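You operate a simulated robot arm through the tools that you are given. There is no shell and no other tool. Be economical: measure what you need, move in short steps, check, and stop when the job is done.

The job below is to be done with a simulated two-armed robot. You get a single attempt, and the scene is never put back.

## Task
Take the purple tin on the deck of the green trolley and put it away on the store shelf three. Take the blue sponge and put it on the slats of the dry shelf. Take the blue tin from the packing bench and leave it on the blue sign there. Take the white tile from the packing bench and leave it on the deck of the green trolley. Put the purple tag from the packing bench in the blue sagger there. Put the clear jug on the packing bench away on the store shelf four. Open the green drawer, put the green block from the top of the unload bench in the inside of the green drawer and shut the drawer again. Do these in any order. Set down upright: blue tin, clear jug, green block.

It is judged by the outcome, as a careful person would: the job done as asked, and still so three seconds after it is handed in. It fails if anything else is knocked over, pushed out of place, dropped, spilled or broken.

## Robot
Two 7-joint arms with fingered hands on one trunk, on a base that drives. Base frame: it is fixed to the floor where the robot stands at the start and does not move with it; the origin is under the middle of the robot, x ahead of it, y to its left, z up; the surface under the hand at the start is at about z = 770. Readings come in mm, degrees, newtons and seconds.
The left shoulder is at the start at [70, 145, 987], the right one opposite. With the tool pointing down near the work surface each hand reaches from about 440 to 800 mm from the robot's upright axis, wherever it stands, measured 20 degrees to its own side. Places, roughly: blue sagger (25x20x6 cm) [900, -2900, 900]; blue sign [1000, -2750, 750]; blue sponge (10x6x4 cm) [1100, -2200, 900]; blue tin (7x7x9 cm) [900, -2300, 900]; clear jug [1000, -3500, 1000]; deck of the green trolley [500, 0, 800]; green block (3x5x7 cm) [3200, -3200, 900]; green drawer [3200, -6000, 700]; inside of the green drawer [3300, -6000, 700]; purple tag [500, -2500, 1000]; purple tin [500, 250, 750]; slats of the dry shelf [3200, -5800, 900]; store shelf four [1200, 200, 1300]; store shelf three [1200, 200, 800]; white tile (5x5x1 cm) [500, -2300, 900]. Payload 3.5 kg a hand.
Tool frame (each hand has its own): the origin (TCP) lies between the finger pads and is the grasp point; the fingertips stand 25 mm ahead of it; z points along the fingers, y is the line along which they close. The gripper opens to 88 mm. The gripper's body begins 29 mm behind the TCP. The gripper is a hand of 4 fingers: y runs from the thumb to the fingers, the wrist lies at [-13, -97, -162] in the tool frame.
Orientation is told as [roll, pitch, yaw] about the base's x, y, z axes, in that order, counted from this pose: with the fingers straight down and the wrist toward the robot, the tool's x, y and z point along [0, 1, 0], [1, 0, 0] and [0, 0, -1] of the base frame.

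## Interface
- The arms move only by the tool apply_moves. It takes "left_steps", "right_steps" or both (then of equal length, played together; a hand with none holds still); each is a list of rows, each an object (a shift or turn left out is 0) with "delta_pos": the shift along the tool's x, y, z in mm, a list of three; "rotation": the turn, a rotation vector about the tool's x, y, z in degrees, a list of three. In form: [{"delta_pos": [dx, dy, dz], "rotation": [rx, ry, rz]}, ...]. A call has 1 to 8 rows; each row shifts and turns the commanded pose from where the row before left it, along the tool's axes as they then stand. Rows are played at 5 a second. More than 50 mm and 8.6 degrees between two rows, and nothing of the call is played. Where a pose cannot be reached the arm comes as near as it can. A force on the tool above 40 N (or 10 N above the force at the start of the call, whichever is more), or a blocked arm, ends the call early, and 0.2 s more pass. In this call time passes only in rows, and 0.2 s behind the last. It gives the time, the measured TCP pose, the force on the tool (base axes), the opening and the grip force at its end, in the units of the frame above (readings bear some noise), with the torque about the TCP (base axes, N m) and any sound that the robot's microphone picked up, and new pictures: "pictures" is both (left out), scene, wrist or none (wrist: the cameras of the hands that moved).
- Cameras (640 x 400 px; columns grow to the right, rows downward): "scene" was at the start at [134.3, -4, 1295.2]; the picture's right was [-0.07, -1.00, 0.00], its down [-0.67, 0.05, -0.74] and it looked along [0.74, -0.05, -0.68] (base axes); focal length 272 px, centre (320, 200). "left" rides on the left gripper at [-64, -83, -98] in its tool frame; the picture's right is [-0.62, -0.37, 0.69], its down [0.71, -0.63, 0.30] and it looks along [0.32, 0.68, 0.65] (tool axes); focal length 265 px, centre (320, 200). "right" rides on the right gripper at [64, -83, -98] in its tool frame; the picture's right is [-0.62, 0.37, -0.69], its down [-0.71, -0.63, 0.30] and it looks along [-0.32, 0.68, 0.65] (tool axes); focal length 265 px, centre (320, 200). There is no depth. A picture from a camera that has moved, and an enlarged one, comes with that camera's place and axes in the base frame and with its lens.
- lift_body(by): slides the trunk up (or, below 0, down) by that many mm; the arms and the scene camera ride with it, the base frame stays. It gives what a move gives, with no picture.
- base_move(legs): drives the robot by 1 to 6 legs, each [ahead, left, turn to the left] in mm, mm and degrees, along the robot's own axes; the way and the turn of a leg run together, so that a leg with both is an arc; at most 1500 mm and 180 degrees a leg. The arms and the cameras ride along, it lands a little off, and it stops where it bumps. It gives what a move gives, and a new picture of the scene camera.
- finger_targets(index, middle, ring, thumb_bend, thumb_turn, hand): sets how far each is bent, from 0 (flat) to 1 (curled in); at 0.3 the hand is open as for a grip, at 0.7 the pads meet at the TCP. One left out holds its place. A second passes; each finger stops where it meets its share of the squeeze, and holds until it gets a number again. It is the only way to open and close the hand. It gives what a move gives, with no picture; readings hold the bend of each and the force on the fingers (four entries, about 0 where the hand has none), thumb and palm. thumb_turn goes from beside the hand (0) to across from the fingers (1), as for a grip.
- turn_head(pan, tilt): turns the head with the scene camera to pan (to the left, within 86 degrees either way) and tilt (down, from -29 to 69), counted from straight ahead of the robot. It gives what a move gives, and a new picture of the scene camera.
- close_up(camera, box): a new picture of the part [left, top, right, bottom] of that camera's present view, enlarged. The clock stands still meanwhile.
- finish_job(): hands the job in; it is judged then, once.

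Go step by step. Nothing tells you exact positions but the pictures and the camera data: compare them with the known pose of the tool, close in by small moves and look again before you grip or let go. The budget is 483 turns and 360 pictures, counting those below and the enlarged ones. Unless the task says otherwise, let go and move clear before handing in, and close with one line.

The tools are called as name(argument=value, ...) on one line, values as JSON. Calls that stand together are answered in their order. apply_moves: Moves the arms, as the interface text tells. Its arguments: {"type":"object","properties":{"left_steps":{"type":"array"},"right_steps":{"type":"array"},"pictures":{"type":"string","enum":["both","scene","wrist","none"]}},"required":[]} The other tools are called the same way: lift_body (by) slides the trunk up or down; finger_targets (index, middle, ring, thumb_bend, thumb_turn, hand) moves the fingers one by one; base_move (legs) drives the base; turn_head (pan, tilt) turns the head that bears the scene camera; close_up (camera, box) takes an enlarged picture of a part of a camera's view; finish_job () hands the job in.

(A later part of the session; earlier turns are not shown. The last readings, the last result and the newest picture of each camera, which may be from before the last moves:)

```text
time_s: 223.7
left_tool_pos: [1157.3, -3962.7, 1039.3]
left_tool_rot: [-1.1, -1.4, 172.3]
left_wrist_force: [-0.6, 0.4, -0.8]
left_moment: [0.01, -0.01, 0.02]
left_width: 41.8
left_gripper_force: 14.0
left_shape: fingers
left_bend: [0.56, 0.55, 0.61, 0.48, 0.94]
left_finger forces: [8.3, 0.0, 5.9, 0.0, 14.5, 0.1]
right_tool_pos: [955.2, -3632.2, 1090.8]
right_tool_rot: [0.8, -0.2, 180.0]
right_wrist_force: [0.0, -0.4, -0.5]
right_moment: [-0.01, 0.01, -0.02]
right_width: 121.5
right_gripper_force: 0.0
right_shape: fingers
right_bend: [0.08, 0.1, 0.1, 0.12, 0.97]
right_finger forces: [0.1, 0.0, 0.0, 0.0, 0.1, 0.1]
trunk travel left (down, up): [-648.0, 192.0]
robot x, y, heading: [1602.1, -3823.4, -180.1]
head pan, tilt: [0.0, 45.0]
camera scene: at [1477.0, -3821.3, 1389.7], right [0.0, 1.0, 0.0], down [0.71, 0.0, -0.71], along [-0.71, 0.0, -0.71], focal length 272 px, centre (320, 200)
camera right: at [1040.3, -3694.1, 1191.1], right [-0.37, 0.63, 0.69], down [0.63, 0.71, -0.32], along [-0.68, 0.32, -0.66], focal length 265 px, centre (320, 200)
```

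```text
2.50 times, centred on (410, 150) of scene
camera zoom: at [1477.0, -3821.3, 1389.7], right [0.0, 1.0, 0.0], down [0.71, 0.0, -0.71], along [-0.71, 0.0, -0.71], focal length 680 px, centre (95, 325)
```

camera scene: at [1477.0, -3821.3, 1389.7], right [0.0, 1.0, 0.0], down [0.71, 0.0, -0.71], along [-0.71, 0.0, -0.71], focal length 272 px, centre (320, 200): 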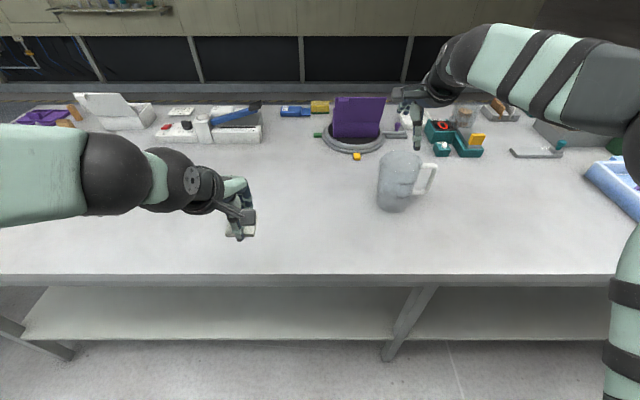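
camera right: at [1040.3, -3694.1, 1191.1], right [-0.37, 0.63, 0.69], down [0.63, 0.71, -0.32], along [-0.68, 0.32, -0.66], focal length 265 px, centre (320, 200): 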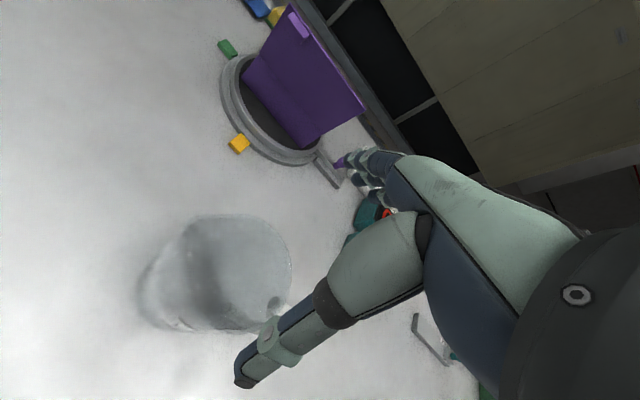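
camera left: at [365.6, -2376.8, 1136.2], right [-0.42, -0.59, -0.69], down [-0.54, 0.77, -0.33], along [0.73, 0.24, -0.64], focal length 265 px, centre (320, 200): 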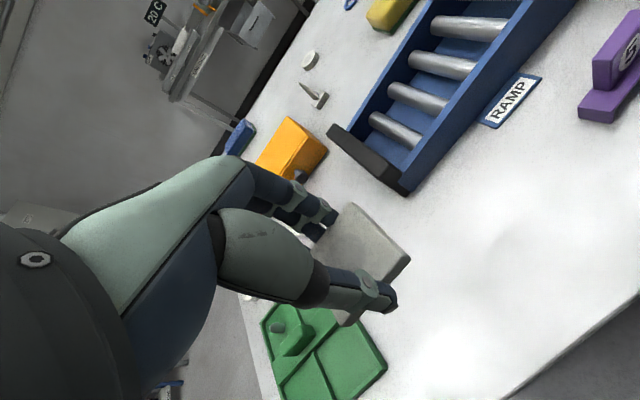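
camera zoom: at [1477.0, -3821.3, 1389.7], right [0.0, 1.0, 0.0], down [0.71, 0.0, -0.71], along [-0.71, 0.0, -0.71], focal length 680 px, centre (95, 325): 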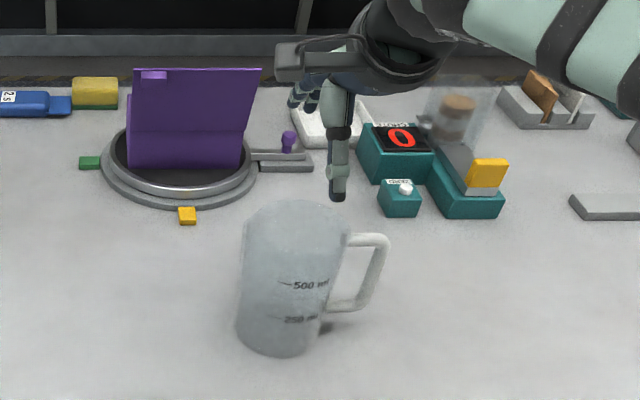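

apply_moves(right_steps=[{"delta_pos": [0, -4, 0]}, {"delta_pos": [0, 0, 30]}, {"delta_pos": [0, 0, 30]}, {"delta_pos": [0, 0, 0]}])

```text
time_s: 224.7
left_tool_pos: [1156.3, -3962.5, 1038.8]
left_tool_rot: [-1.1, -1.4, 172.3]
left_wrist_force: [0.6, -0.3, -0.1]
left_moment: [-0.01, 0.0, 0.0]
left_width: 41.5
left_gripper_force: 14.3
left_shape: fingers
left_bend: [0.56, 0.55, 0.61, 0.48, 0.94]
left_finger forces: [8.4, 0.0, 6.0, 0.0, 14.3, 0.0]
right_tool_pos: [959.2, -3631.6, 1029.7]
right_tool_rot: [0.8, -0.1, 179.9]
right_wrist_force: [0.5, -0.1, -0.1]
right_moment: [0.0, -0.03, 0.0]
right_width: 121.3
right_gripper_force: 0.0
right_shape: fingers
right_bend: [0.08, 0.1, 0.1, 0.12, 0.97]
right_finger forces: [0.0, 0.1, 0.1, 0.1, 0.0, 0.0]
trunk travel left (down, up): [-648.0, 192.0]
robot x, y, heading: [1603.4, -3820.0, -180.0]
head pan, tilt: [0.0, 45.0]
camera scene: at [1476.4, -3821.8, 1389.7], right [0.0, 1.0, 0.0], down [0.71, 0.0, -0.71], along [-0.71, 0.0, -0.71], focal length 272 px, centre (320, 200)
camera right: at [1044.4, -3695.7, 1129.5], right [-0.37, 0.63, 0.68], down [0.63, 0.71, -0.32], along [-0.68, 0.32, -0.66], focal length 265 px, centre (320, 200)
```

scene: 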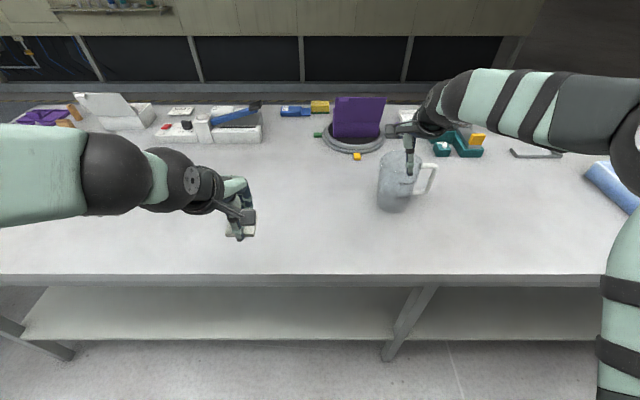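
right: 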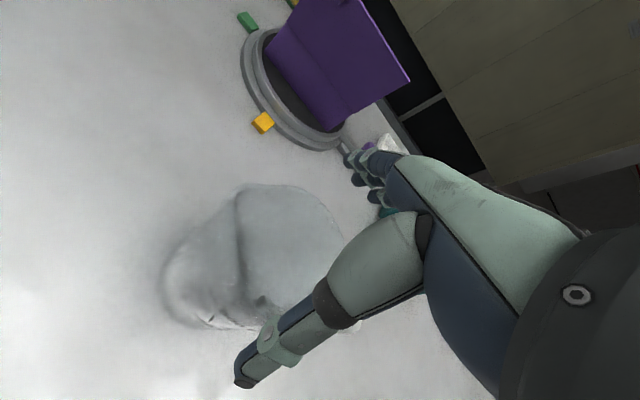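

apply_moves(right_steps=[{"delta_pos": [2, 0, 20]}, {"delta_pos": [1, 0, 15]}, {"delta_pos": [0, 0, 8]}, {"delta_pos": [0, 0, 0]}], pictures="none")

close_up(camera="right", box=[160, 140, 420, 400])

close_up(camera="scene", box=[350, 90, 470, 230])

```text
time_s: 225.7
left_tool_pos: [1156.1, -3963.1, 1038.4]
left_tool_rot: [-1.2, -1.4, 172.3]
left_wrist_force: [0.4, -0.1, -0.4]
left_moment: [-0.02, 0.0, 0.0]
left_width: 41.5
left_gripper_force: 14.6
left_shape: fingers
left_bend: [0.56, 0.55, 0.61, 0.48, 0.94]
left_finger forces: [8.4, 0.0, 6.0, 0.1, 14.4, 0.0]
right_tool_pos: [958.9, -3637.6, 986.3]
right_tool_rot: [0.8, 0.0, 179.9]
right_wrist_force: [-0.1, 0.0, 0.3]
right_moment: [0.04, 0.02, 0.0]
right_width: 121.6
right_gripper_force: 0.1
right_shape: fingers
right_bend: [0.08, 0.1, 0.1, 0.12, 0.97]
right_finger forces: [0.0, 0.1, 0.1, 0.0, 0.0, 0.0]
trunk travel left (down, up): [-648.0, 192.0]
robot x, y, heading: [1610.7, -3822.7, -179.7]
head pan, tilt: [0.0, 45.0]
```

```text
1.54 times, centred on (290, 270) of right
camera zoom: at [1043.3, -3700.1, 1086.8], right [-0.37, 0.63, 0.68], down [0.63, 0.71, -0.32], along [-0.68, 0.32, -0.66], focal length 408 px, centre (366, 92)
```

zoom: 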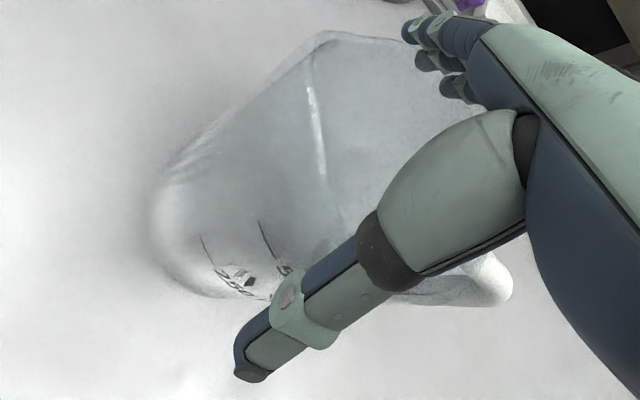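

```text
2.86 times, centred on (410, 160) of scene
camera zoom: at [1475.7, -3821.6, 1389.6], right [0.0, 1.0, 0.0], down [0.71, 0.0, -0.71], along [-0.71, 0.0, -0.71], focal length 777 px, centre (63, 314)
```

zoom: 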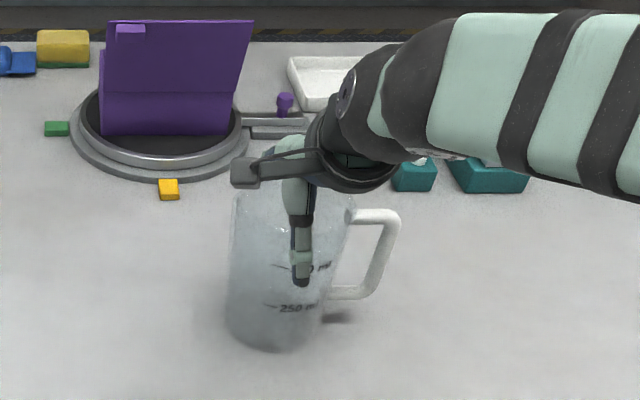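

The hand straddles the jug below its rim. I close.

finger_targets(hand="right", index=0.7, middle=0.7, ring=0.7, thumb_bend=0.7)

close_up(camera="right", box=[160, 140, 420, 400])

```text
time_s: 226.7
left_tool_pos: [1158.2, -3963.5, 1038.5]
left_tool_rot: [-1.2, -1.5, 172.3]
left_wrist_force: [0.6, -0.5, -0.3]
left_moment: [0.03, 0.0, -0.03]
left_width: 41.7
left_gripper_force: 14.7
left_shape: fingers
left_bend: [0.56, 0.55, 0.61, 0.48, 0.94]
left_finger forces: [8.4, 0.0, 6.0, 0.0, 14.4, 0.0]
right_tool_pos: [959.9, -3638.0, 989.6]
right_tool_rot: [0.8, -0.5, 179.9]
right_wrist_force: [-3.2, -0.5, 10.1]
right_moment: [0.1, 0.78, 0.11]
right_width: 79.4
right_gripper_force: 41.2
right_shape: fingers
right_bend: [0.25, 0.36, 0.38, 0.49, 0.93]
right_finger forces: [17.8, 10.7, 12.3, 0.1, 41.2, 0.0]
trunk travel left (down, up): [-648.0, 192.0]
robot x, y, heading: [1609.1, -3823.3, -180.0]
head pan, tilt: [0.0, 45.0]
```

```text
1.54 times, centred on (290, 270) of right
camera zoom: at [1044.2, -3700.9, 1088.8], right [-0.36, 0.63, 0.69], down [0.63, 0.71, -0.32], along [-0.69, 0.32, -0.65], focal length 408 px, centre (366, 92)
```

zoom: 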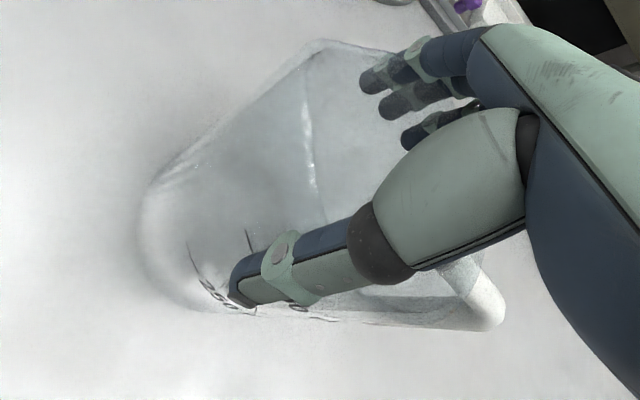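

Gripped at 41 N. I lift.

apply_moves(right_steps=[{"delta_pos": [0, 0, -10]}, {"delta_pos": [0, 0, -25]}, {"delta_pos": [0, 0, -35]}, {"delta_pos": [0, 0, -35]}, {"delta_pos": [0, 0, 0]}])

```text
time_s: 227.9
left_tool_pos: [1156.1, -3962.3, 1038.1]
left_tool_rot: [-1.0, -1.4, 172.3]
left_wrist_force: [-0.8, 0.2, -0.3]
left_moment: [-0.02, 0.01, -0.01]
left_width: 41.7
left_gripper_force: 14.4
left_shape: fingers
left_bend: [0.56, 0.55, 0.61, 0.48, 0.94]
left_finger forces: [8.5, 0.2, 6.1, 0.0, 14.4, 0.0]
right_tool_pos: [959.2, -3633.9, 1091.7]
right_tool_rot: [0.8, -0.1, 180.0]
right_wrist_force: [-0.2, -0.1, -1.0]
right_moment: [-0.02, 0.0, -0.03]
right_width: 78.0
right_gripper_force: 38.2
right_shape: fingers
right_bend: [0.26, 0.37, 0.38, 0.5, 0.93]
right_finger forces: [14.5, 9.5, 12.4, 0.0, 39.9, 0.0]
trunk travel left (down, up): [-648.0, 192.0]
robot x, y, heading: [1604.0, -3822.8, -180.0]
head pan, tilt: [0.0, 45.0]
camera scene: at [1475.3, -3821.5, 1389.5], right [0.0, 1.0, 0.0], down [0.71, 0.0, -0.71], along [-0.71, 0.0, -0.71], focal length 272 px, centre (320, 200)
camera right: at [1042.8, -3698.2, 1191.8], right [-0.37, 0.63, 0.68], down [0.63, 0.71, -0.32], along [-0.68, 0.32, -0.66], focal length 265 px, centre (320, 200)
```

scene: 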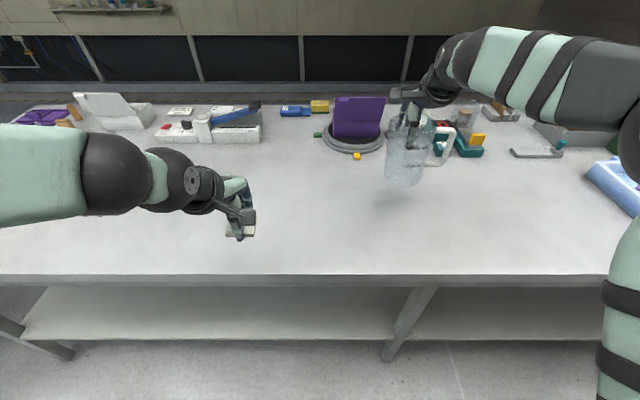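
right: 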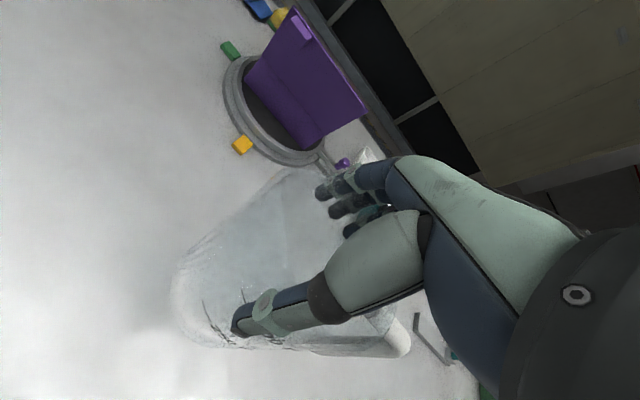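

The shelf-four bay is only ~300 mm high, so a vertical hand on the jug would hit shelf five. I'll set the jug back down here and regrip it with the hand pitched ~20°.

apply_moves(right_steps=[{"delta_pos": [0, 0, 35]}, {"delta_pos": [0, 0, 35]}, {"delta_pos": [0, 0, 20]}, {"delta_pos": [0, 0, 5]}, {"delta_pos": [0, 0, 4]}, {"delta_pos": [0, 0, 4]}, {"delta_pos": [0, 0, 0]}], pictures="none")

```text
time_s: 229.5
left_tool_pos: [1156.6, -3963.7, 1038.6]
left_tool_rot: [-1.1, -1.5, 172.3]
left_wrist_force: [0.0, 0.5, -0.3]
left_moment: [0.02, 0.02, -0.01]
left_width: 41.7
left_gripper_force: 14.6
left_shape: fingers
left_bend: [0.56, 0.55, 0.61, 0.48, 0.94]
left_finger forces: [8.4, 0.0, 6.0, 0.1, 14.5, 0.0]
right_tool_pos: [957.9, -3636.8, 991.2]
right_tool_rot: [0.8, -0.4, 179.9]
right_wrist_force: [1.5, 1.3, 6.5]
right_moment: [0.03, 0.18, -0.03]
right_width: 77.7
right_gripper_force: 38.7
right_shape: fingers
right_bend: [0.26, 0.37, 0.38, 0.51, 0.93]
right_finger forces: [14.8, 9.4, 12.6, 0.0, 40.7, 0.0]
trunk travel left (down, up): [-648.0, 192.0]
robot x, y, heading: [1602.5, -3825.9, -179.9]
head pan, tilt: [0.0, 45.0]
```

finger_targets(hand="right", index=0.06, middle=0.08, ring=0.08, thumb_bend=0.08)

apply_moves(right_steps=[{"delta_pos": [0, -4, 0], "rotation": [-5, 0, 0]}, {"delta_pos": [0, -3, 0], "rotation": [-5, 0, 0]}, {"rotation": [-5, 0, 0]}, {"rotation": [-5, 0, 0]}, {"delta_pos": [0, 0, 0]}])

close_up(camera="scene", box=[350, 90, 470, 230])

```text
time_s: 230.5
left_tool_pos: [1156.1, -3962.7, 1038.9]
left_tool_rot: [-1.1, -1.3, 172.3]
left_wrist_force: [0.1, 0.4, -1.2]
left_moment: [0.0, -0.01, 0.0]
left_width: 41.6
left_gripper_force: 14.2
left_shape: fingers
left_bend: [0.56, 0.55, 0.61, 0.48, 0.94]
left_finger forces: [8.4, 0.0, 6.0, 0.1, 14.4, 0.0]
right_tool_pos: [957.7, -3635.7, 988.5]
right_tool_rot: [0.8, -0.1, 179.9]
right_wrist_force: [-0.3, 1.0, -0.5]
right_moment: [-0.01, 0.0, 0.03]
right_width: 124.7
right_gripper_force: 0.0
right_shape: fingers
right_bend: [0.06, 0.08, 0.08, 0.08, 0.97]
right_finger forces: [0.0, 0.1, 0.1, 0.0, 0.1, 0.1]
trunk travel left (down, up): [-648.0, 192.0]
robot x, y, heading: [1607.5, -3821.1, -179.8]
head pan, tilt: [0.0, 45.0]
```

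```text
time_s: 231.7
left_tool_pos: [1156.0, -3961.7, 1038.6]
left_tool_rot: [-1.1, -1.4, 172.4]
left_wrist_force: [0.0, -0.1, -1.9]
left_moment: [-0.03, 0.0, -0.02]
left_width: 41.6
left_gripper_force: 14.7
left_shape: fingers
left_bend: [0.56, 0.55, 0.61, 0.48, 0.94]
left_finger forces: [8.4, 0.1, 5.9, 0.0, 14.6, 0.0]
right_tool_pos: [964.5, -3637.2, 988.4]
right_tool_rot: [0.9, -20.2, 179.6]
right_wrist_force: [0.1, -0.8, 0.1]
right_moment: [-0.01, -0.01, 0.0]
right_width: 124.9
right_gripper_force: 0.0
right_shape: fingers
right_bend: [0.06, 0.08, 0.08, 0.08, 0.97]
right_finger forces: [0.0, 0.0, 0.0, 0.0, 0.0, 0.1]
trunk travel left (down, up): [-648.0, 192.0]
robot x, y, heading: [1604.2, -3817.9, -180.0]
head pan, tilt: [0.0, 45.0]
camera scene: at [1475.7, -3821.7, 1389.6], right [0.0, 1.0, 0.0], down [0.71, 0.0, -0.71], along [-0.71, 0.0, -0.71], focal length 272 px, centre (320, 200)
camera right: at [1078.0, -3700.0, 1053.1], right [-0.11, 0.63, 0.77], down [0.49, 0.71, -0.51], along [-0.87, 0.32, -0.38], focal length 265 px, centre (320, 200)
```

scene: 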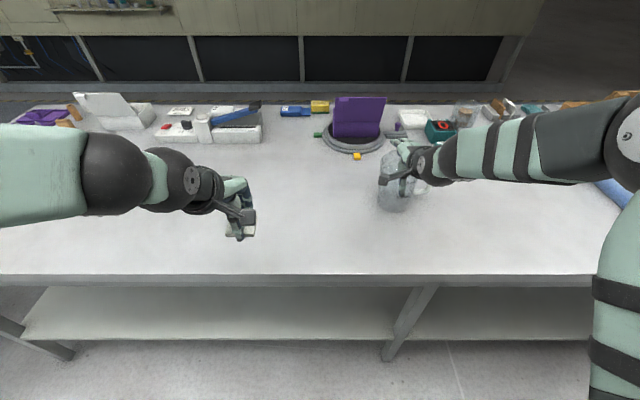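
right: 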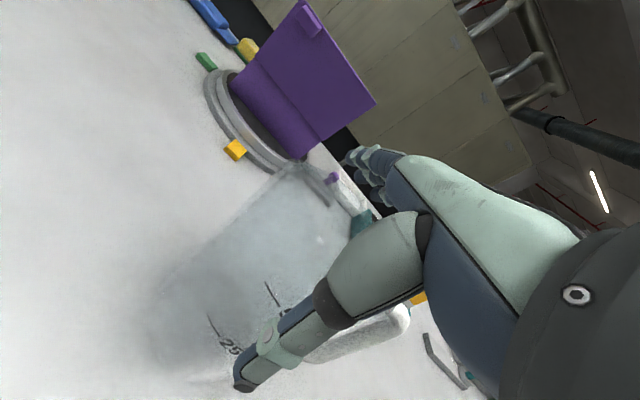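

```text
2.86 times, centred on (410, 160) of scene
camera zoom: at [1475.7, -3821.7, 1389.6], right [0.0, 1.0, 0.0], down [0.71, 0.0, -0.71], along [-0.71, 0.0, -0.71], focal length 777 px, centre (63, 314)
```

zoom: 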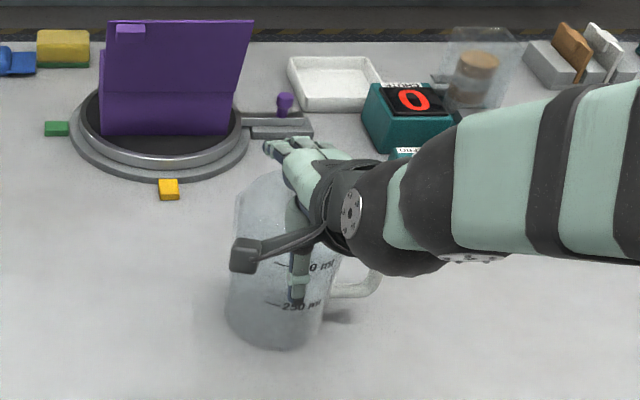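

apply_moves(right_steps=[{"delta_pos": [0, -1.5, 4]}, {"delta_pos": [0, -1.5, 4]}, {"delta_pos": [0, 0, 0]}], pictures="none")

finger_targets(hand="right", index=0.7, middle=0.7, ring=0.7, thumb_bend=0.7)

close_up(camera="scene", box=[350, 90, 470, 230])

```text
time_s: 232.5
left_tool_pos: [1156.1, -3962.1, 1038.9]
left_tool_rot: [-1.0, -1.4, 172.4]
left_wrist_force: [-0.4, 0.3, -0.5]
left_moment: [0.02, 0.02, -0.01]
left_width: 41.7
left_gripper_force: 14.8
left_shape: fingers
left_bend: [0.56, 0.55, 0.61, 0.48, 0.94]
left_finger forces: [8.4, 0.0, 6.0, 0.1, 14.4, 0.0]
right_tool_pos: [964.7, -3635.4, 979.4]
right_tool_rot: [0.9, -20.1, 179.6]
right_wrist_force: [-0.6, -0.4, -0.8]
right_moment: [0.01, 0.01, 0.0]
right_width: 124.4
right_gripper_force: 0.1
right_shape: fingers
right_bend: [0.06, 0.08, 0.08, 0.08, 0.97]
right_finger forces: [0.1, 0.1, 0.0, 0.1, 0.0, 0.0]
trunk travel left (down, up): [-648.0, 192.0]
robot x, y, heading: [1609.6, -3821.0, -179.6]
head pan, tilt: [0.0, 45.0]
```

```text
time_s: 233.5
left_tool_pos: [1157.6, -3964.2, 1039.9]
left_tool_rot: [-1.3, -1.5, 172.3]
left_wrist_force: [-0.4, -0.4, -1.0]
left_moment: [0.01, 0.01, -0.05]
left_width: 42.0
left_gripper_force: 14.8
left_shape: fingers
left_bend: [0.56, 0.55, 0.61, 0.48, 0.94]
left_finger forces: [8.4, 0.0, 6.0, 0.0, 14.4, 0.1]
right_tool_pos: [964.6, -3636.5, 985.1]
right_tool_rot: [0.8, -21.2, 179.6]
right_wrist_force: [-7.9, -0.3, 24.1]
right_moment: [0.34, 1.11, 0.19]
right_width: 83.2
right_gripper_force: 30.3
right_shape: fingers
right_bend: [0.27, 0.36, 0.35, 0.35, 0.95]
right_finger forces: [13.7, 10.8, 13.6, 0.0, 22.2, 0.0]
trunk travel left (down, up): [-648.0, 192.0]
robot x, y, heading: [1606.3, -3819.1, -179.9]
head pan, tilt: [0.0, 45.0]
```

```text
2.86 times, centred on (410, 160) of scene
camera zoom: at [1478.8, -3823.3, 1390.1], right [0.0, 1.0, 0.0], down [0.71, 0.0, -0.71], along [-0.71, 0.0, -0.71], focal length 777 px, centre (63, 314)
```

zoom: 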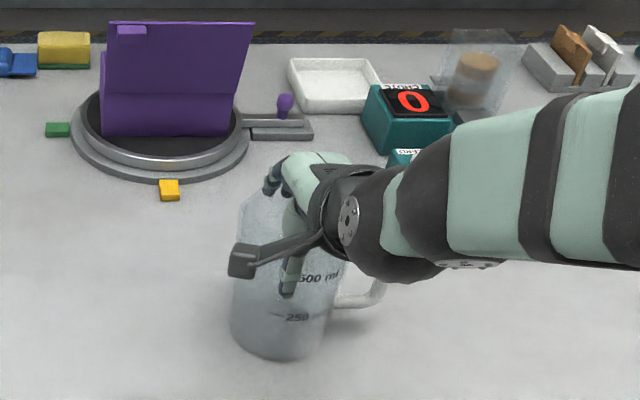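

close_up(camera="right", box=[150, 120, 420, 400])

close_up(camera="scene", box=[365, 120, 435, 190])

```text
1.43 times, centred on (285, 260) of right
camera zoom: at [1078.6, -3701.1, 1049.1], right [-0.09, 0.63, 0.77], down [0.48, 0.71, -0.52], along [-0.87, 0.32, -0.37], focal length 379 px, centre (370, 114)
```

zoom: 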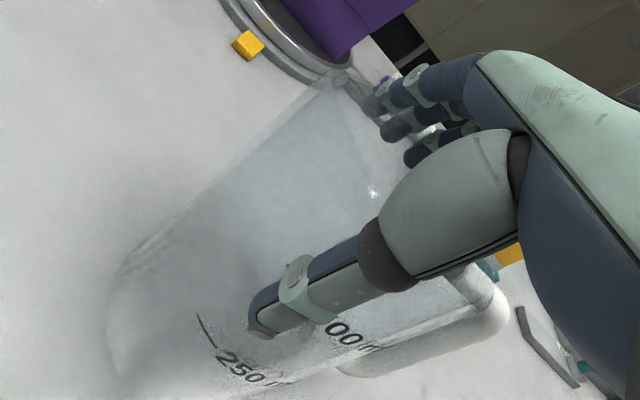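

```text
5.71 times, centred on (400, 155) of scene
camera zoom: at [1478.8, -3823.3, 1390.1], right [0.0, 1.0, 0.0], down [0.71, 0.0, -0.71], along [-0.71, 0.0, -0.71], focal length 1553 px, centre (-137, 457)
```

zoom: 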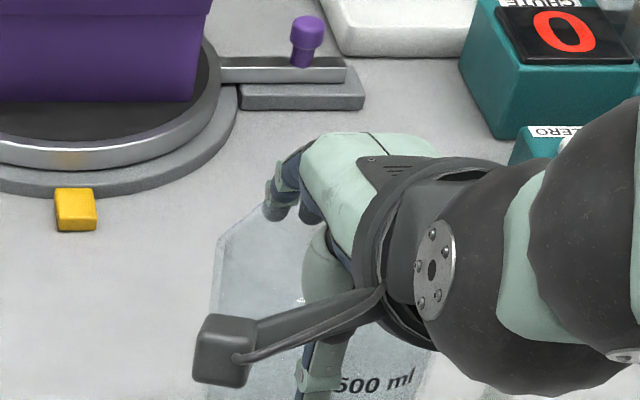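

I test the hold with a small lift.

apply_moves(right_steps=[{"delta_pos": [0, 1.4, -4]}, {"delta_pos": [0, 1.4, -4]}, {"delta_pos": [0, 1.4, -4]}, {"delta_pos": [0, 0, 0]}], pictures="none")

close_up(camera="right", box=[150, 120, 420, 400])

close_up(camera="scene", box=[350, 90, 470, 230])

```text
time_s: 234.5
left_tool_pos: [1156.6, -3961.8, 1037.8]
left_tool_rot: [-1.2, -1.4, 172.4]
left_wrist_force: [-0.4, 0.3, -0.6]
left_moment: [0.0, 0.0, 0.01]
left_width: 41.6
left_gripper_force: 14.4
left_shape: fingers
left_bend: [0.56, 0.55, 0.61, 0.48, 0.94]
left_finger forces: [8.4, 0.0, 6.0, 0.0, 14.4, 0.0]
right_tool_pos: [965.6, -3634.9, 989.5]
right_tool_rot: [0.8, -19.8, 179.6]
right_wrist_force: [-1.8, 0.5, 0.6]
right_moment: [0.03, 0.18, 0.04]
right_width: 81.6
right_gripper_force: 27.6
right_shape: fingers
right_bend: [0.29, 0.39, 0.38, 0.35, 0.94]
right_finger forces: [8.9, 8.8, 10.7, 0.0, 28.0, 0.0]
trunk travel left (down, up): [-648.0, 192.0]
robot x, y, heading: [1606.4, -3823.0, -179.6]
head pan, tilt: [0.0, 45.0]
```

```text
1.43 times, centred on (285, 260) of right
camera zoom: at [1078.7, -3698.8, 1055.3], right [-0.11, 0.63, 0.77], down [0.49, 0.71, -0.51], along [-0.86, 0.32, -0.39], focal length 379 px, centre (370, 114)
```

zoom: 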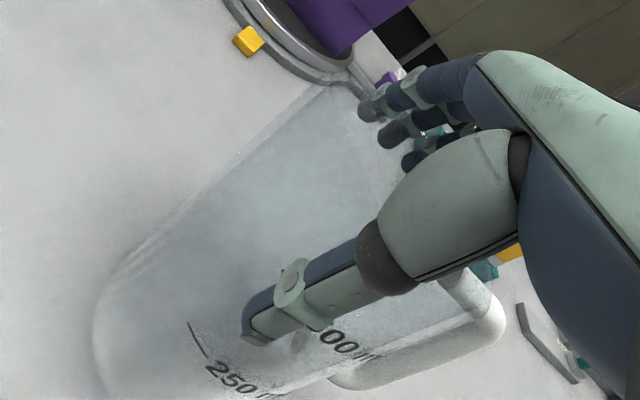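

```text
2.86 times, centred on (410, 160) of scene
camera zoom: at [1475.9, -3821.7, 1389.4], right [0.0, 1.0, 0.0], down [0.71, 0.0, -0.71], along [-0.71, 0.0, -0.71], focal length 777 px, centre (63, 314)
```

zoom: 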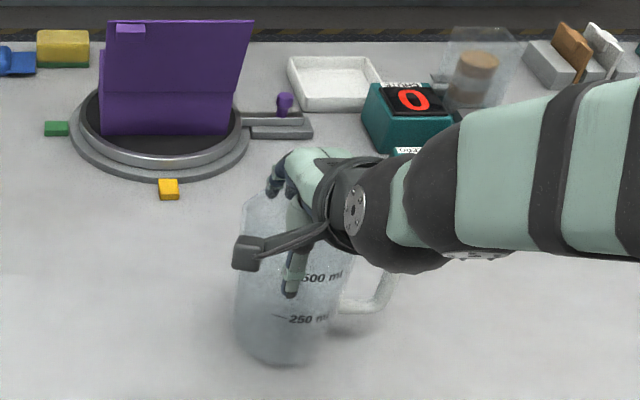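

The 20° grip is weak. I set it back, open, and regrip with only ~11° pitch and deeper.

apply_moves(right_steps=[{"delta_pos": [0, -1.4, 4]}, {"delta_pos": [0, -1.4, 4]}, {"delta_pos": [0, 0, 0]}], pictures="none")

finger_targets(hand="right", index=0.06, middle=0.08, ring=0.08, thumb_bend=0.08)

apply_moves(right_steps=[{"delta_pos": [0, 2, 0], "rotation": [4.5, 0, 0]}, {"delta_pos": [0, 1, 0], "rotation": [4.5, 0, 0]}, {"delta_pos": [0, 0, 0]}], pictures="scene")

close_up(camera="right", box=[150, 120, 420, 400])

```text
time_s: 235.3
left_tool_pos: [1159.6, -3962.6, 1039.4]
left_tool_rot: [-1.2, -1.6, 172.3]
left_wrist_force: [-0.6, -0.5, -0.4]
left_moment: [0.01, 0.0, 0.0]
left_width: 41.5
left_gripper_force: 14.6
left_shape: fingers
left_bend: [0.56, 0.55, 0.61, 0.48, 0.94]
left_finger forces: [8.3, 0.0, 6.0, 0.0, 14.4, 0.0]
right_tool_pos: [967.4, -3636.5, 988.1]
right_tool_rot: [0.9, -20.7, 179.6]
right_wrist_force: [2.2, -0.9, 19.9]
right_moment: [0.25, 0.36, -0.04]
right_width: 82.1
right_gripper_force: 30.1
right_shape: fingers
right_bend: [0.29, 0.39, 0.38, 0.35, 0.94]
right_finger forces: [10.1, 8.9, 11.2, 0.0, 29.9, 0.0]
trunk travel left (down, up): [-648.0, 192.0]
robot x, y, heading: [1605.2, -3821.5, -179.9]
head pan, tilt: [0.0, 45.0]
```

```text
time_s: 236.3
left_tool_pos: [1156.0, -3963.1, 1037.7]
left_tool_rot: [-1.1, -1.4, 172.3]
left_wrist_force: [-0.4, 0.2, -0.3]
left_moment: [-0.03, 0.01, 0.02]
left_width: 41.6
left_gripper_force: 14.7
left_shape: fingers
left_bend: [0.56, 0.55, 0.61, 0.48, 0.94]
left_finger forces: [8.3, 0.0, 6.0, 0.0, 14.4, 0.0]
right_tool_pos: [964.4, -3637.3, 983.8]
right_tool_rot: [1.0, -20.1, 179.6]
right_wrist_force: [0.0, -0.6, -0.7]
right_moment: [-0.02, 0.07, -0.01]
right_width: 124.4
right_gripper_force: 0.6
right_shape: fingers
right_bend: [0.06, 0.08, 0.08, 0.08, 0.97]
right_finger forces: [0.0, 0.1, 0.0, 0.1, 0.2, 0.0]
trunk travel left (down, up): [-648.0, 192.0]
robot x, y, heading: [1610.5, -3821.6, -180.2]
head pan, tilt: [0.0, 45.0]
```

```text
time_s: 237.1
left_tool_pos: [1155.8, -3962.3, 1038.3]
left_tool_rot: [-1.1, -1.4, 172.4]
left_wrist_force: [1.2, -1.0, -0.6]
left_moment: [-0.02, -0.01, 0.01]
left_width: 41.7
left_gripper_force: 14.9
left_shape: fingers
left_bend: [0.56, 0.55, 0.61, 0.48, 0.94]
left_finger forces: [8.4, 0.1, 6.0, 0.0, 14.5, 0.0]
right_tool_pos: [962.7, -3637.1, 984.8]
right_tool_rot: [0.8, -11.1, 179.7]
right_wrist_force: [0.3, -0.1, 0.8]
right_moment: [-0.01, 0.0, -0.02]
right_width: 124.8
right_gripper_force: 0.5
right_shape: fingers
right_bend: [0.06, 0.08, 0.08, 0.08, 0.97]
right_finger forces: [0.1, 0.0, 0.0, 0.1, 0.4, 0.1]
trunk travel left (down, up): [-648.0, 192.0]
robot x, y, heading: [1606.2, -3825.2, -179.9]
head pan, tilt: [0.0, 45.0]
camera scene: at [1476.0, -3821.6, 1389.6], right [0.0, 1.0, 0.0], down [0.71, 0.0, -0.71], along [-0.71, 0.0, -0.71], focal length 272 px, centre (320, 200)
```

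scene: 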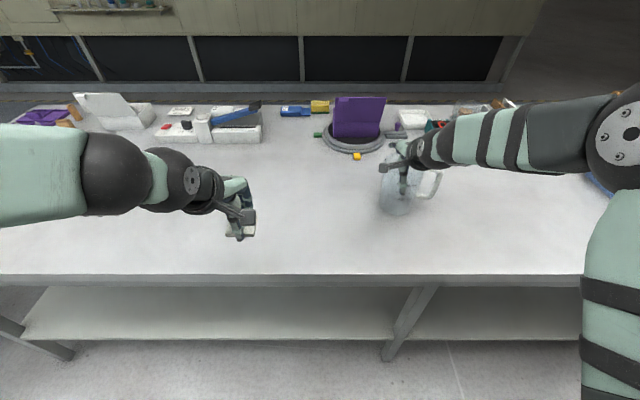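

```text
1.43 times, centred on (285, 260) of right
camera zoom: at [1063.9, -3699.7, 1066.5], right [-0.23, 0.63, 0.74], down [0.56, 0.71, -0.43], along [-0.8, 0.32, -0.51], focal length 379 px, centre (370, 114)
```

zoom: 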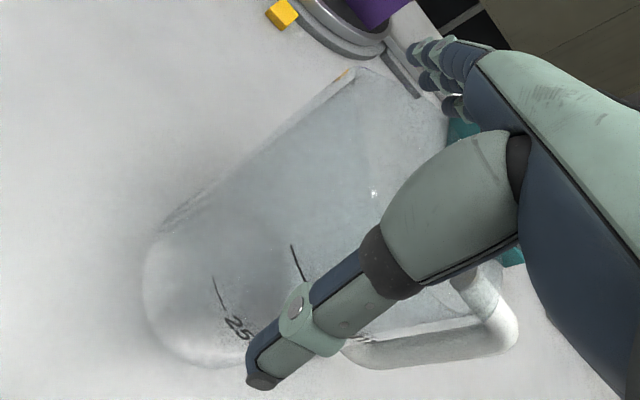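

apply_moves(right_steps=[{"delta_pos": [0, -6, 0]}, {"delta_pos": [0, -1, 5]}, {"delta_pos": [0, 0, 0]}], pictures="none")

finger_targets(hand="right", index=0.7, middle=0.7, ring=0.7, thumb_bend=0.7)

apply_moves(right_steps=[{"delta_pos": [0, 1, -5]}, {"delta_pos": [0, 2, -10]}, {"delta_pos": [0, 3, -15]}, {"delta_pos": [0, 0, 0]}], pictures="none")

close_up(camera="scene", box=[350, 90, 470, 230])

close_up(camera="right", box=[150, 120, 420, 400])

```text
time_s: 237.9
left_tool_pos: [1155.2, -3961.6, 1038.2]
left_tool_rot: [-1.1, -1.4, 172.2]
left_wrist_force: [-0.4, -0.5, -0.6]
left_moment: [0.03, -0.02, 0.03]
left_width: 41.8
left_gripper_force: 14.2
left_shape: fingers
left_bend: [0.56, 0.55, 0.61, 0.48, 0.94]
left_finger forces: [8.4, 0.0, 6.1, 0.1, 14.4, 0.1]
right_tool_pos: [968.9, -3637.4, 977.1]
right_tool_rot: [0.8, -11.1, 179.7]
right_wrist_force: [0.5, -1.0, 0.4]
right_moment: [0.0, -0.03, -0.02]
right_width: 124.9
right_gripper_force: 0.0
right_shape: fingers
right_bend: [0.06, 0.08, 0.08, 0.08, 0.97]
right_finger forces: [0.1, 0.0, 0.1, 0.1, 0.0, 0.0]
trunk travel left (down, up): [-648.0, 192.0]
robot x, y, heading: [1606.4, -3821.0, -179.8]
head pan, tilt: [0.0, 45.0]
```

```text
time_s: 238.9
left_tool_pos: [1158.3, -3961.7, 1041.0]
left_tool_rot: [-1.2, -1.5, 172.3]
left_wrist_force: [1.0, -0.7, 0.5]
left_moment: [-0.04, 0.01, -0.01]
left_width: 41.9
left_gripper_force: 14.2
left_shape: fingers
left_bend: [0.56, 0.55, 0.61, 0.48, 0.94]
left_finger forces: [8.5, 0.0, 6.0, 0.0, 14.4, 0.1]
right_tool_pos: [969.3, -3637.9, 983.8]
right_tool_rot: [0.8, -11.5, 179.7]
right_wrist_force: [-5.9, 2.6, 20.6]
right_moment: [0.25, 0.17, 0.13]
right_width: 75.8
right_gripper_force: 43.9
right_shape: fingers
right_bend: [0.26, 0.4, 0.31, 0.53, 0.93]
right_finger forces: [18.6, 11.6, 17.2, 0.0, 39.8, 0.0]
trunk travel left (down, up): [-648.0, 192.0]
robot x, y, heading: [1606.9, -3823.4, -179.8]
head pan, tilt: [0.0, 45.0]
```

```text
time_s: 239.9
left_tool_pos: [1155.8, -3962.0, 1038.5]
left_tool_rot: [-1.1, -1.4, 172.2]
left_wrist_force: [0.6, -0.4, -1.1]
left_moment: [0.0, 0.01, 0.02]
left_width: 41.9
left_gripper_force: 14.4
left_shape: fingers
left_bend: [0.56, 0.55, 0.61, 0.48, 0.94]
left_finger forces: [8.3, 0.0, 6.0, 0.0, 14.4, 0.0]
right_tool_pos: [968.8, -3635.2, 1008.4]
right_tool_rot: [0.9, -11.0, 179.7]
right_wrist_force: [1.0, -0.2, -1.5]
right_moment: [-0.07, 0.0, 0.04]
right_width: 75.1
right_gripper_force: 39.3
right_shape: fingers
right_bend: [0.26, 0.41, 0.33, 0.53, 0.92]
right_finger forces: [14.6, 10.3, 14.1, 0.1, 38.3, 0.0]
trunk travel left (down, up): [-648.0, 192.0]
robot x, y, heading: [1606.0, -3823.1, -179.8]
head pan, tilt: [0.0, 45.0]
```

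```text
2.86 times, centred on (410, 160) of scene
camera zoom: at [1475.1, -3821.4, 1389.5], right [0.0, 1.0, 0.0], down [0.71, 0.0, -0.71], along [-0.71, 0.0, -0.71], focal length 777 px, centre (63, 314)
```

zoom: 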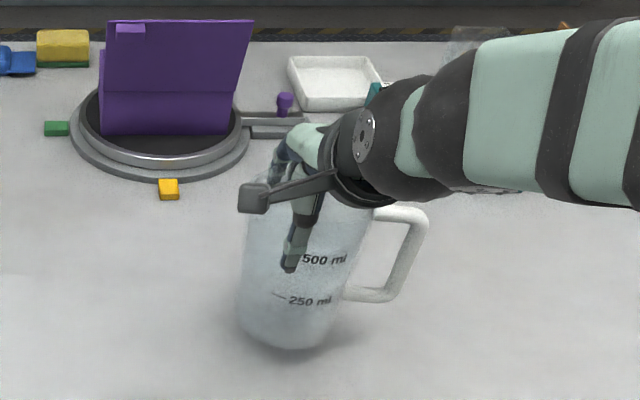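

```text
1.43 times, centred on (285, 260) of right
camera zoom: at [1069.6, -3699.5, 1089.9], right [-0.23, 0.63, 0.74], down [0.56, 0.71, -0.43], along [-0.79, 0.32, -0.52], focal length 379 px, centre (370, 114)
```

zoom: 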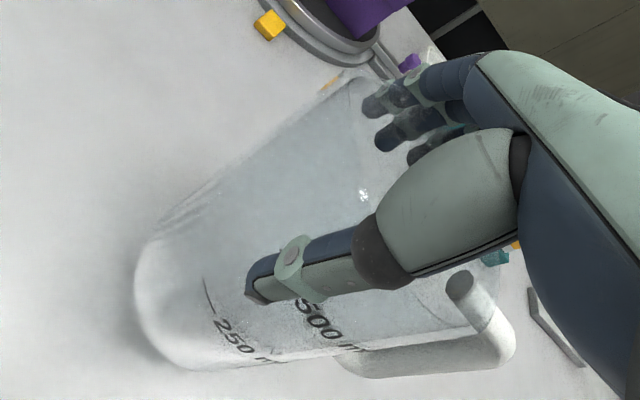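

A firm grip now (38 N). I lift further, retract, and drive north to the rack.

apply_moves(right_steps=[{"delta_pos": [0, 6, -33]}, {"delta_pos": [0, 6, -33]}, {"delta_pos": [0, -40, -12]}, {"delta_pos": [0, -40, -8]}, {"delta_pos": [0, -40, -8]}, {"delta_pos": [0, 0, 0]}], pictures="none")

base_move(legs=[[-200, 0, 0], [0, -1200, 0], [0, -1200, 0]])

```text
time_s: 241.3
left_tool_pos: [1154.9, -3962.2, 1038.1]
left_tool_rot: [-1.1, -1.4, 172.3]
left_wrist_force: [-0.6, 0.2, -1.4]
left_moment: [-0.03, -0.03, -0.03]
left_width: 41.6
left_gripper_force: 14.2
left_shape: fingers
left_bend: [0.56, 0.55, 0.61, 0.48, 0.94]
left_finger forces: [8.3, 0.0, 6.0, 0.0, 14.5, 0.1]
right_tool_pos: [1089.5, -3632.7, 1079.3]
right_tool_rot: [0.8, -11.0, 179.7]
right_wrist_force: [0.1, -0.3, -1.1]
right_moment: [-0.04, 0.02, -0.02]
right_width: 74.7
right_gripper_force: 38.0
right_shape: fingers
right_bend: [0.27, 0.42, 0.33, 0.53, 0.92]
right_finger forces: [14.3, 10.2, 13.9, 0.0, 37.5, 0.1]
trunk travel left (down, up): [-648.0, 192.0]
robot x, y, heading: [1605.7, -3821.9, -179.7]
head pan, tilt: [0.0, 45.0]
```

```text
time_s: 254.2
left_tool_pos: [1353.7, -1561.5, 1038.8]
left_tool_rot: [-1.1, -1.3, 171.3]
left_wrist_force: [-1.0, -0.5, -0.3]
left_moment: [0.0, 0.05, 0.0]
left_width: 41.7
left_gripper_force: 14.3
left_shape: fingers
left_bend: [0.56, 0.55, 0.61, 0.48, 0.94]
left_finger forces: [8.4, 0.0, 6.0, 0.0, 14.4, 0.0]
right_tool_pos: [1294.3, -1232.2, 1079.3]
right_tool_rot: [0.8, -11.1, 178.5]
right_wrist_force: [0.1, 0.6, -1.6]
right_moment: [-0.03, 0.0, -0.01]
right_width: 74.7
right_gripper_force: 37.8
right_shape: fingers
right_bend: [0.27, 0.42, 0.33, 0.53, 0.92]
right_finger forces: [14.3, 10.1, 13.9, 0.1, 37.4, 0.0]
trunk travel left (down, up): [-648.0, 192.0]
robot x, y, heading: [1805.2, -1431.5, 178.8]
head pan, tilt: [0.0, 45.0]
camera scene: at [1676.3, -1426.9, 1389.6], right [0.02, 1.0, 0.0], down [0.71, -0.01, -0.71], along [-0.71, 0.01, -0.71], focal length 272 px, centre (320, 200)
```

scene: 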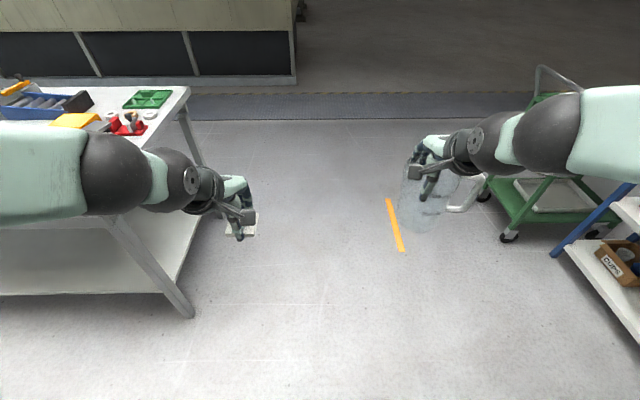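

The left hand's tile would meet the rack, so I deliver the tile to the trolley first, from the original standing place.

base_move(legs=[[1200, 0, 0], [950, 0, 0], [0, 0, -178.8], [0, 700, 0], [0, 680, 0]])

```text
time_s: 279.0
left_tool_pos: [178.3, 85.2, 1039.0]
left_tool_rot: [-1.1, -1.4, -11.2]
left_wrist_force: [-0.2, -0.7, -0.1]
left_moment: [-0.03, -0.02, 0.01]
left_width: 41.0
left_gripper_force: 13.4
left_shape: fingers
left_bend: [0.57, 0.55, 0.62, 0.48, 0.94]
left_finger forces: [7.9, 0.1, 5.6, 0.1, 13.6, 0.1]
right_tool_pos: [223.0, -245.9, 1078.1]
right_tool_rot: [0.8, -11.0, -3.8]
right_wrist_force: [-0.3, -0.2, -1.6]
right_moment: [0.02, -0.03, -0.02]
right_width: 73.5
right_gripper_force: 34.1
right_shape: fingers
right_bend: [0.27, 0.42, 0.34, 0.53, 0.92]
right_finger forces: [13.2, 9.4, 12.6, 0.0, 32.8, 0.0]
trunk travel left (down, up): [-648.0, 192.0]
robot x, y, heading: [-280.6, -31.4, -3.6]
head pan, tilt: [0.0, 45.0]
camera scene: at [-147.3, -32.8, 1389.6], right [-0.06, -1.0, 0.0], down [-0.71, 0.04, -0.71], along [0.71, -0.04, -0.71], focal length 272 px, centre (320, 200)
```

scene: 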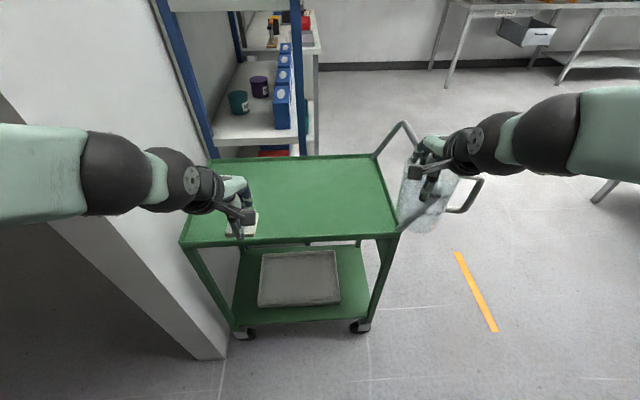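

Extending the left arm from here reaches the deck without bringing the jug near the trolley handle.

apply_moves(left_steps=[{"delta_pos": [8, 45, 0]}, {"delta_pos": [8, 45, 0]}, {"delta_pos": [8, 45, 0]}, {"delta_pos": [8, 45, 0]}, {"delta_pos": [8, 45, 20]}, {"delta_pos": [0, 10, 40]}, {"delta_pos": [0, 0, 40]}, {"delta_pos": [0, 0, 0]}])

```text
time_s: 280.8
left_tool_pos: [418.3, 76.9, 943.2]
left_tool_rot: [-1.1, -1.3, -11.2]
left_wrist_force: [-0.2, -0.5, -1.4]
left_moment: [-0.01, -0.04, -0.01]
left_width: 41.2
left_gripper_force: 13.8
left_shape: fingers
left_bend: [0.57, 0.55, 0.62, 0.48, 0.94]
left_finger forces: [8.1, 0.0, 5.6, 0.1, 13.6, 0.1]
right_tool_pos: [223.3, -246.4, 1078.5]
right_tool_rot: [0.8, -11.1, -3.8]
right_wrist_force: [-0.6, -0.7, -1.7]
right_moment: [0.05, -0.01, -0.03]
right_width: 73.7
right_gripper_force: 34.5
right_shape: fingers
right_bend: [0.27, 0.42, 0.34, 0.53, 0.92]
right_finger forces: [13.2, 9.2, 12.6, 0.1, 32.7, 0.0]
trunk travel left (down, up): [-648.0, 192.0]
robot x, y, heading: [-282.8, -30.2, -3.3]
head pan, tilt: [0.0, 45.0]
camera scene: at [-147.5, -32.4, 1389.6], right [-0.06, -1.0, 0.0], down [-0.71, 0.04, -0.71], along [0.71, -0.04, -0.71], focal length 272 px, centre (320, 200)
camera left: at [321.0, 32.0, 1040.8], right [-0.47, -0.55, -0.69], down [-0.47, 0.82, -0.33], along [0.75, 0.17, -0.64], focal length 265 px, centre (320, 200)
```

scene: 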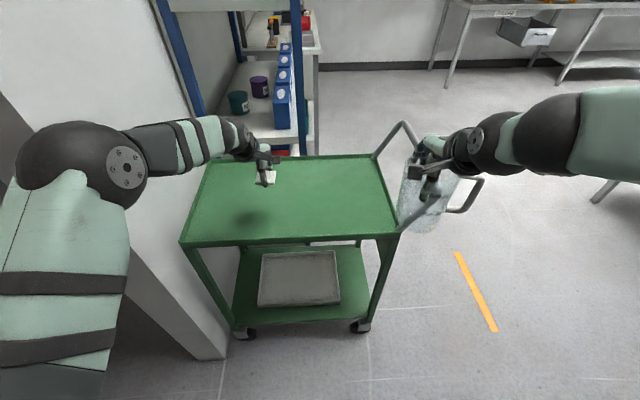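
left: 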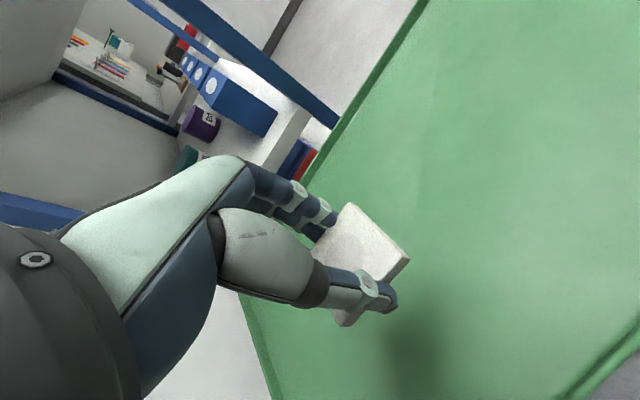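

apply_moves(left_steps=[{"delta_pos": [0, 0, 35]}, {"delta_pos": [0, 0, 35]}, {"delta_pos": [0, 0, 30]}, {"delta_pos": [0, 0, 10]}, {"delta_pos": [0, 0, 5]}, {"delta_pos": [0, 0, 0]}], pictures="wrist")

```text
time_s: 282.2
left_tool_pos: [420.5, 74.3, 827.6]
left_tool_rot: [-1.1, -1.4, -11.2]
left_wrist_force: [0.6, -0.5, -0.8]
left_moment: [0.0, -0.03, -0.01]
left_width: 41.0
left_gripper_force: 13.6
left_shape: fingers
left_bend: [0.57, 0.55, 0.62, 0.48, 0.94]
left_finger forces: [8.0, 0.0, 5.5, 0.1, 13.5, 0.1]
right_tool_pos: [222.4, -245.7, 1078.7]
right_tool_rot: [0.8, -11.1, -3.8]
right_wrist_force: [-1.1, -0.8, -0.6]
right_moment: [0.03, -0.03, -0.02]
right_width: 73.7
right_gripper_force: 34.2
right_shape: fingers
right_bend: [0.27, 0.42, 0.34, 0.53, 0.92]
right_finger forces: [13.1, 9.3, 12.5, 0.0, 32.8, 0.0]
trunk travel left (down, up): [-648.0, 192.0]
robot x, y, heading: [-277.3, -24.9, -3.3]
head pan, tilt: [0.0, 45.0]
camera left: at [323.0, 29.4, 925.1], right [-0.47, -0.55, -0.69], down [-0.47, 0.82, -0.33], along [0.75, 0.17, -0.64], focal length 265 px, centre (320, 200)
```

left: 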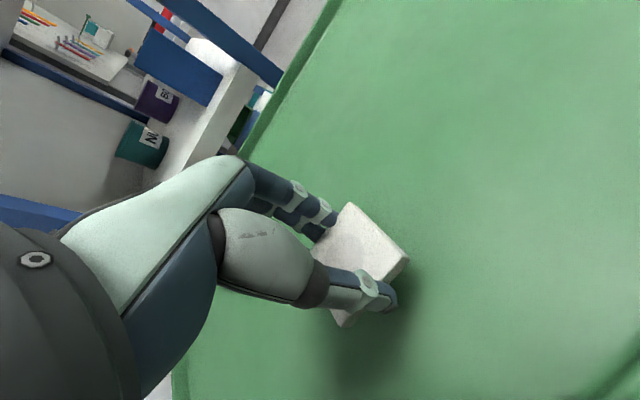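

apply_moves(left_steps=[{"delta_pos": [0, 0, 5]}, {"delta_pos": [0, 0, 4]}, {"delta_pos": [0, 0, 4]}, {"delta_pos": [0, 0, 4]}, {"delta_pos": [0, 0, 0]}], pictures="wrist")

```text
time_s: 283.4
left_tool_pos: [421.4, 75.0, 810.7]
left_tool_rot: [-1.1, -1.4, -11.3]
left_wrist_force: [0.5, -0.3, 0.0]
left_moment: [0.03, 0.0, -0.02]
left_width: 41.1
left_gripper_force: 13.4
left_shape: fingers
left_bend: [0.57, 0.55, 0.62, 0.48, 0.94]
left_finger forces: [8.0, 0.0, 5.5, 0.0, 13.5, 0.0]
right_tool_pos: [224.0, -247.0, 1079.8]
right_tool_rot: [0.7, -11.1, -3.9]
right_wrist_force: [0.5, -0.2, -1.1]
right_moment: [0.04, -0.02, 0.0]
right_width: 73.8
right_gripper_force: 34.9
right_shape: fingers
right_bend: [0.27, 0.42, 0.34, 0.53, 0.92]
right_finger forces: [13.1, 9.3, 12.6, 0.1, 32.8, 0.1]
trunk travel left (down, up): [-648.0, 192.0]
robot x, y, heading: [-282.1, -28.2, -3.4]
head pan, tilt: [0.0, 45.0]
camera left: at [324.2, 28.8, 908.3], right [-0.47, -0.55, -0.69], down [-0.47, 0.82, -0.33], along [0.75, 0.17, -0.64], focal length 265 px, centre (320, 200)
```

left: 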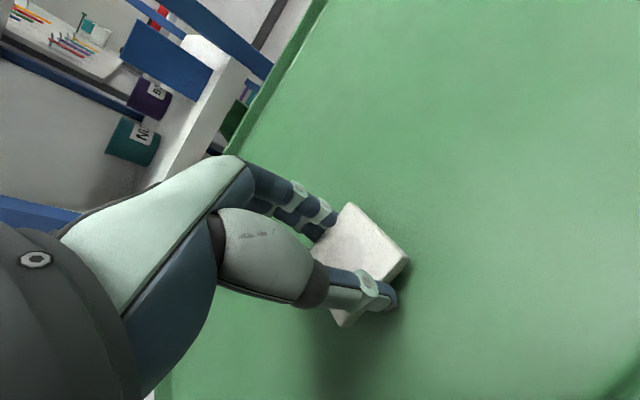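

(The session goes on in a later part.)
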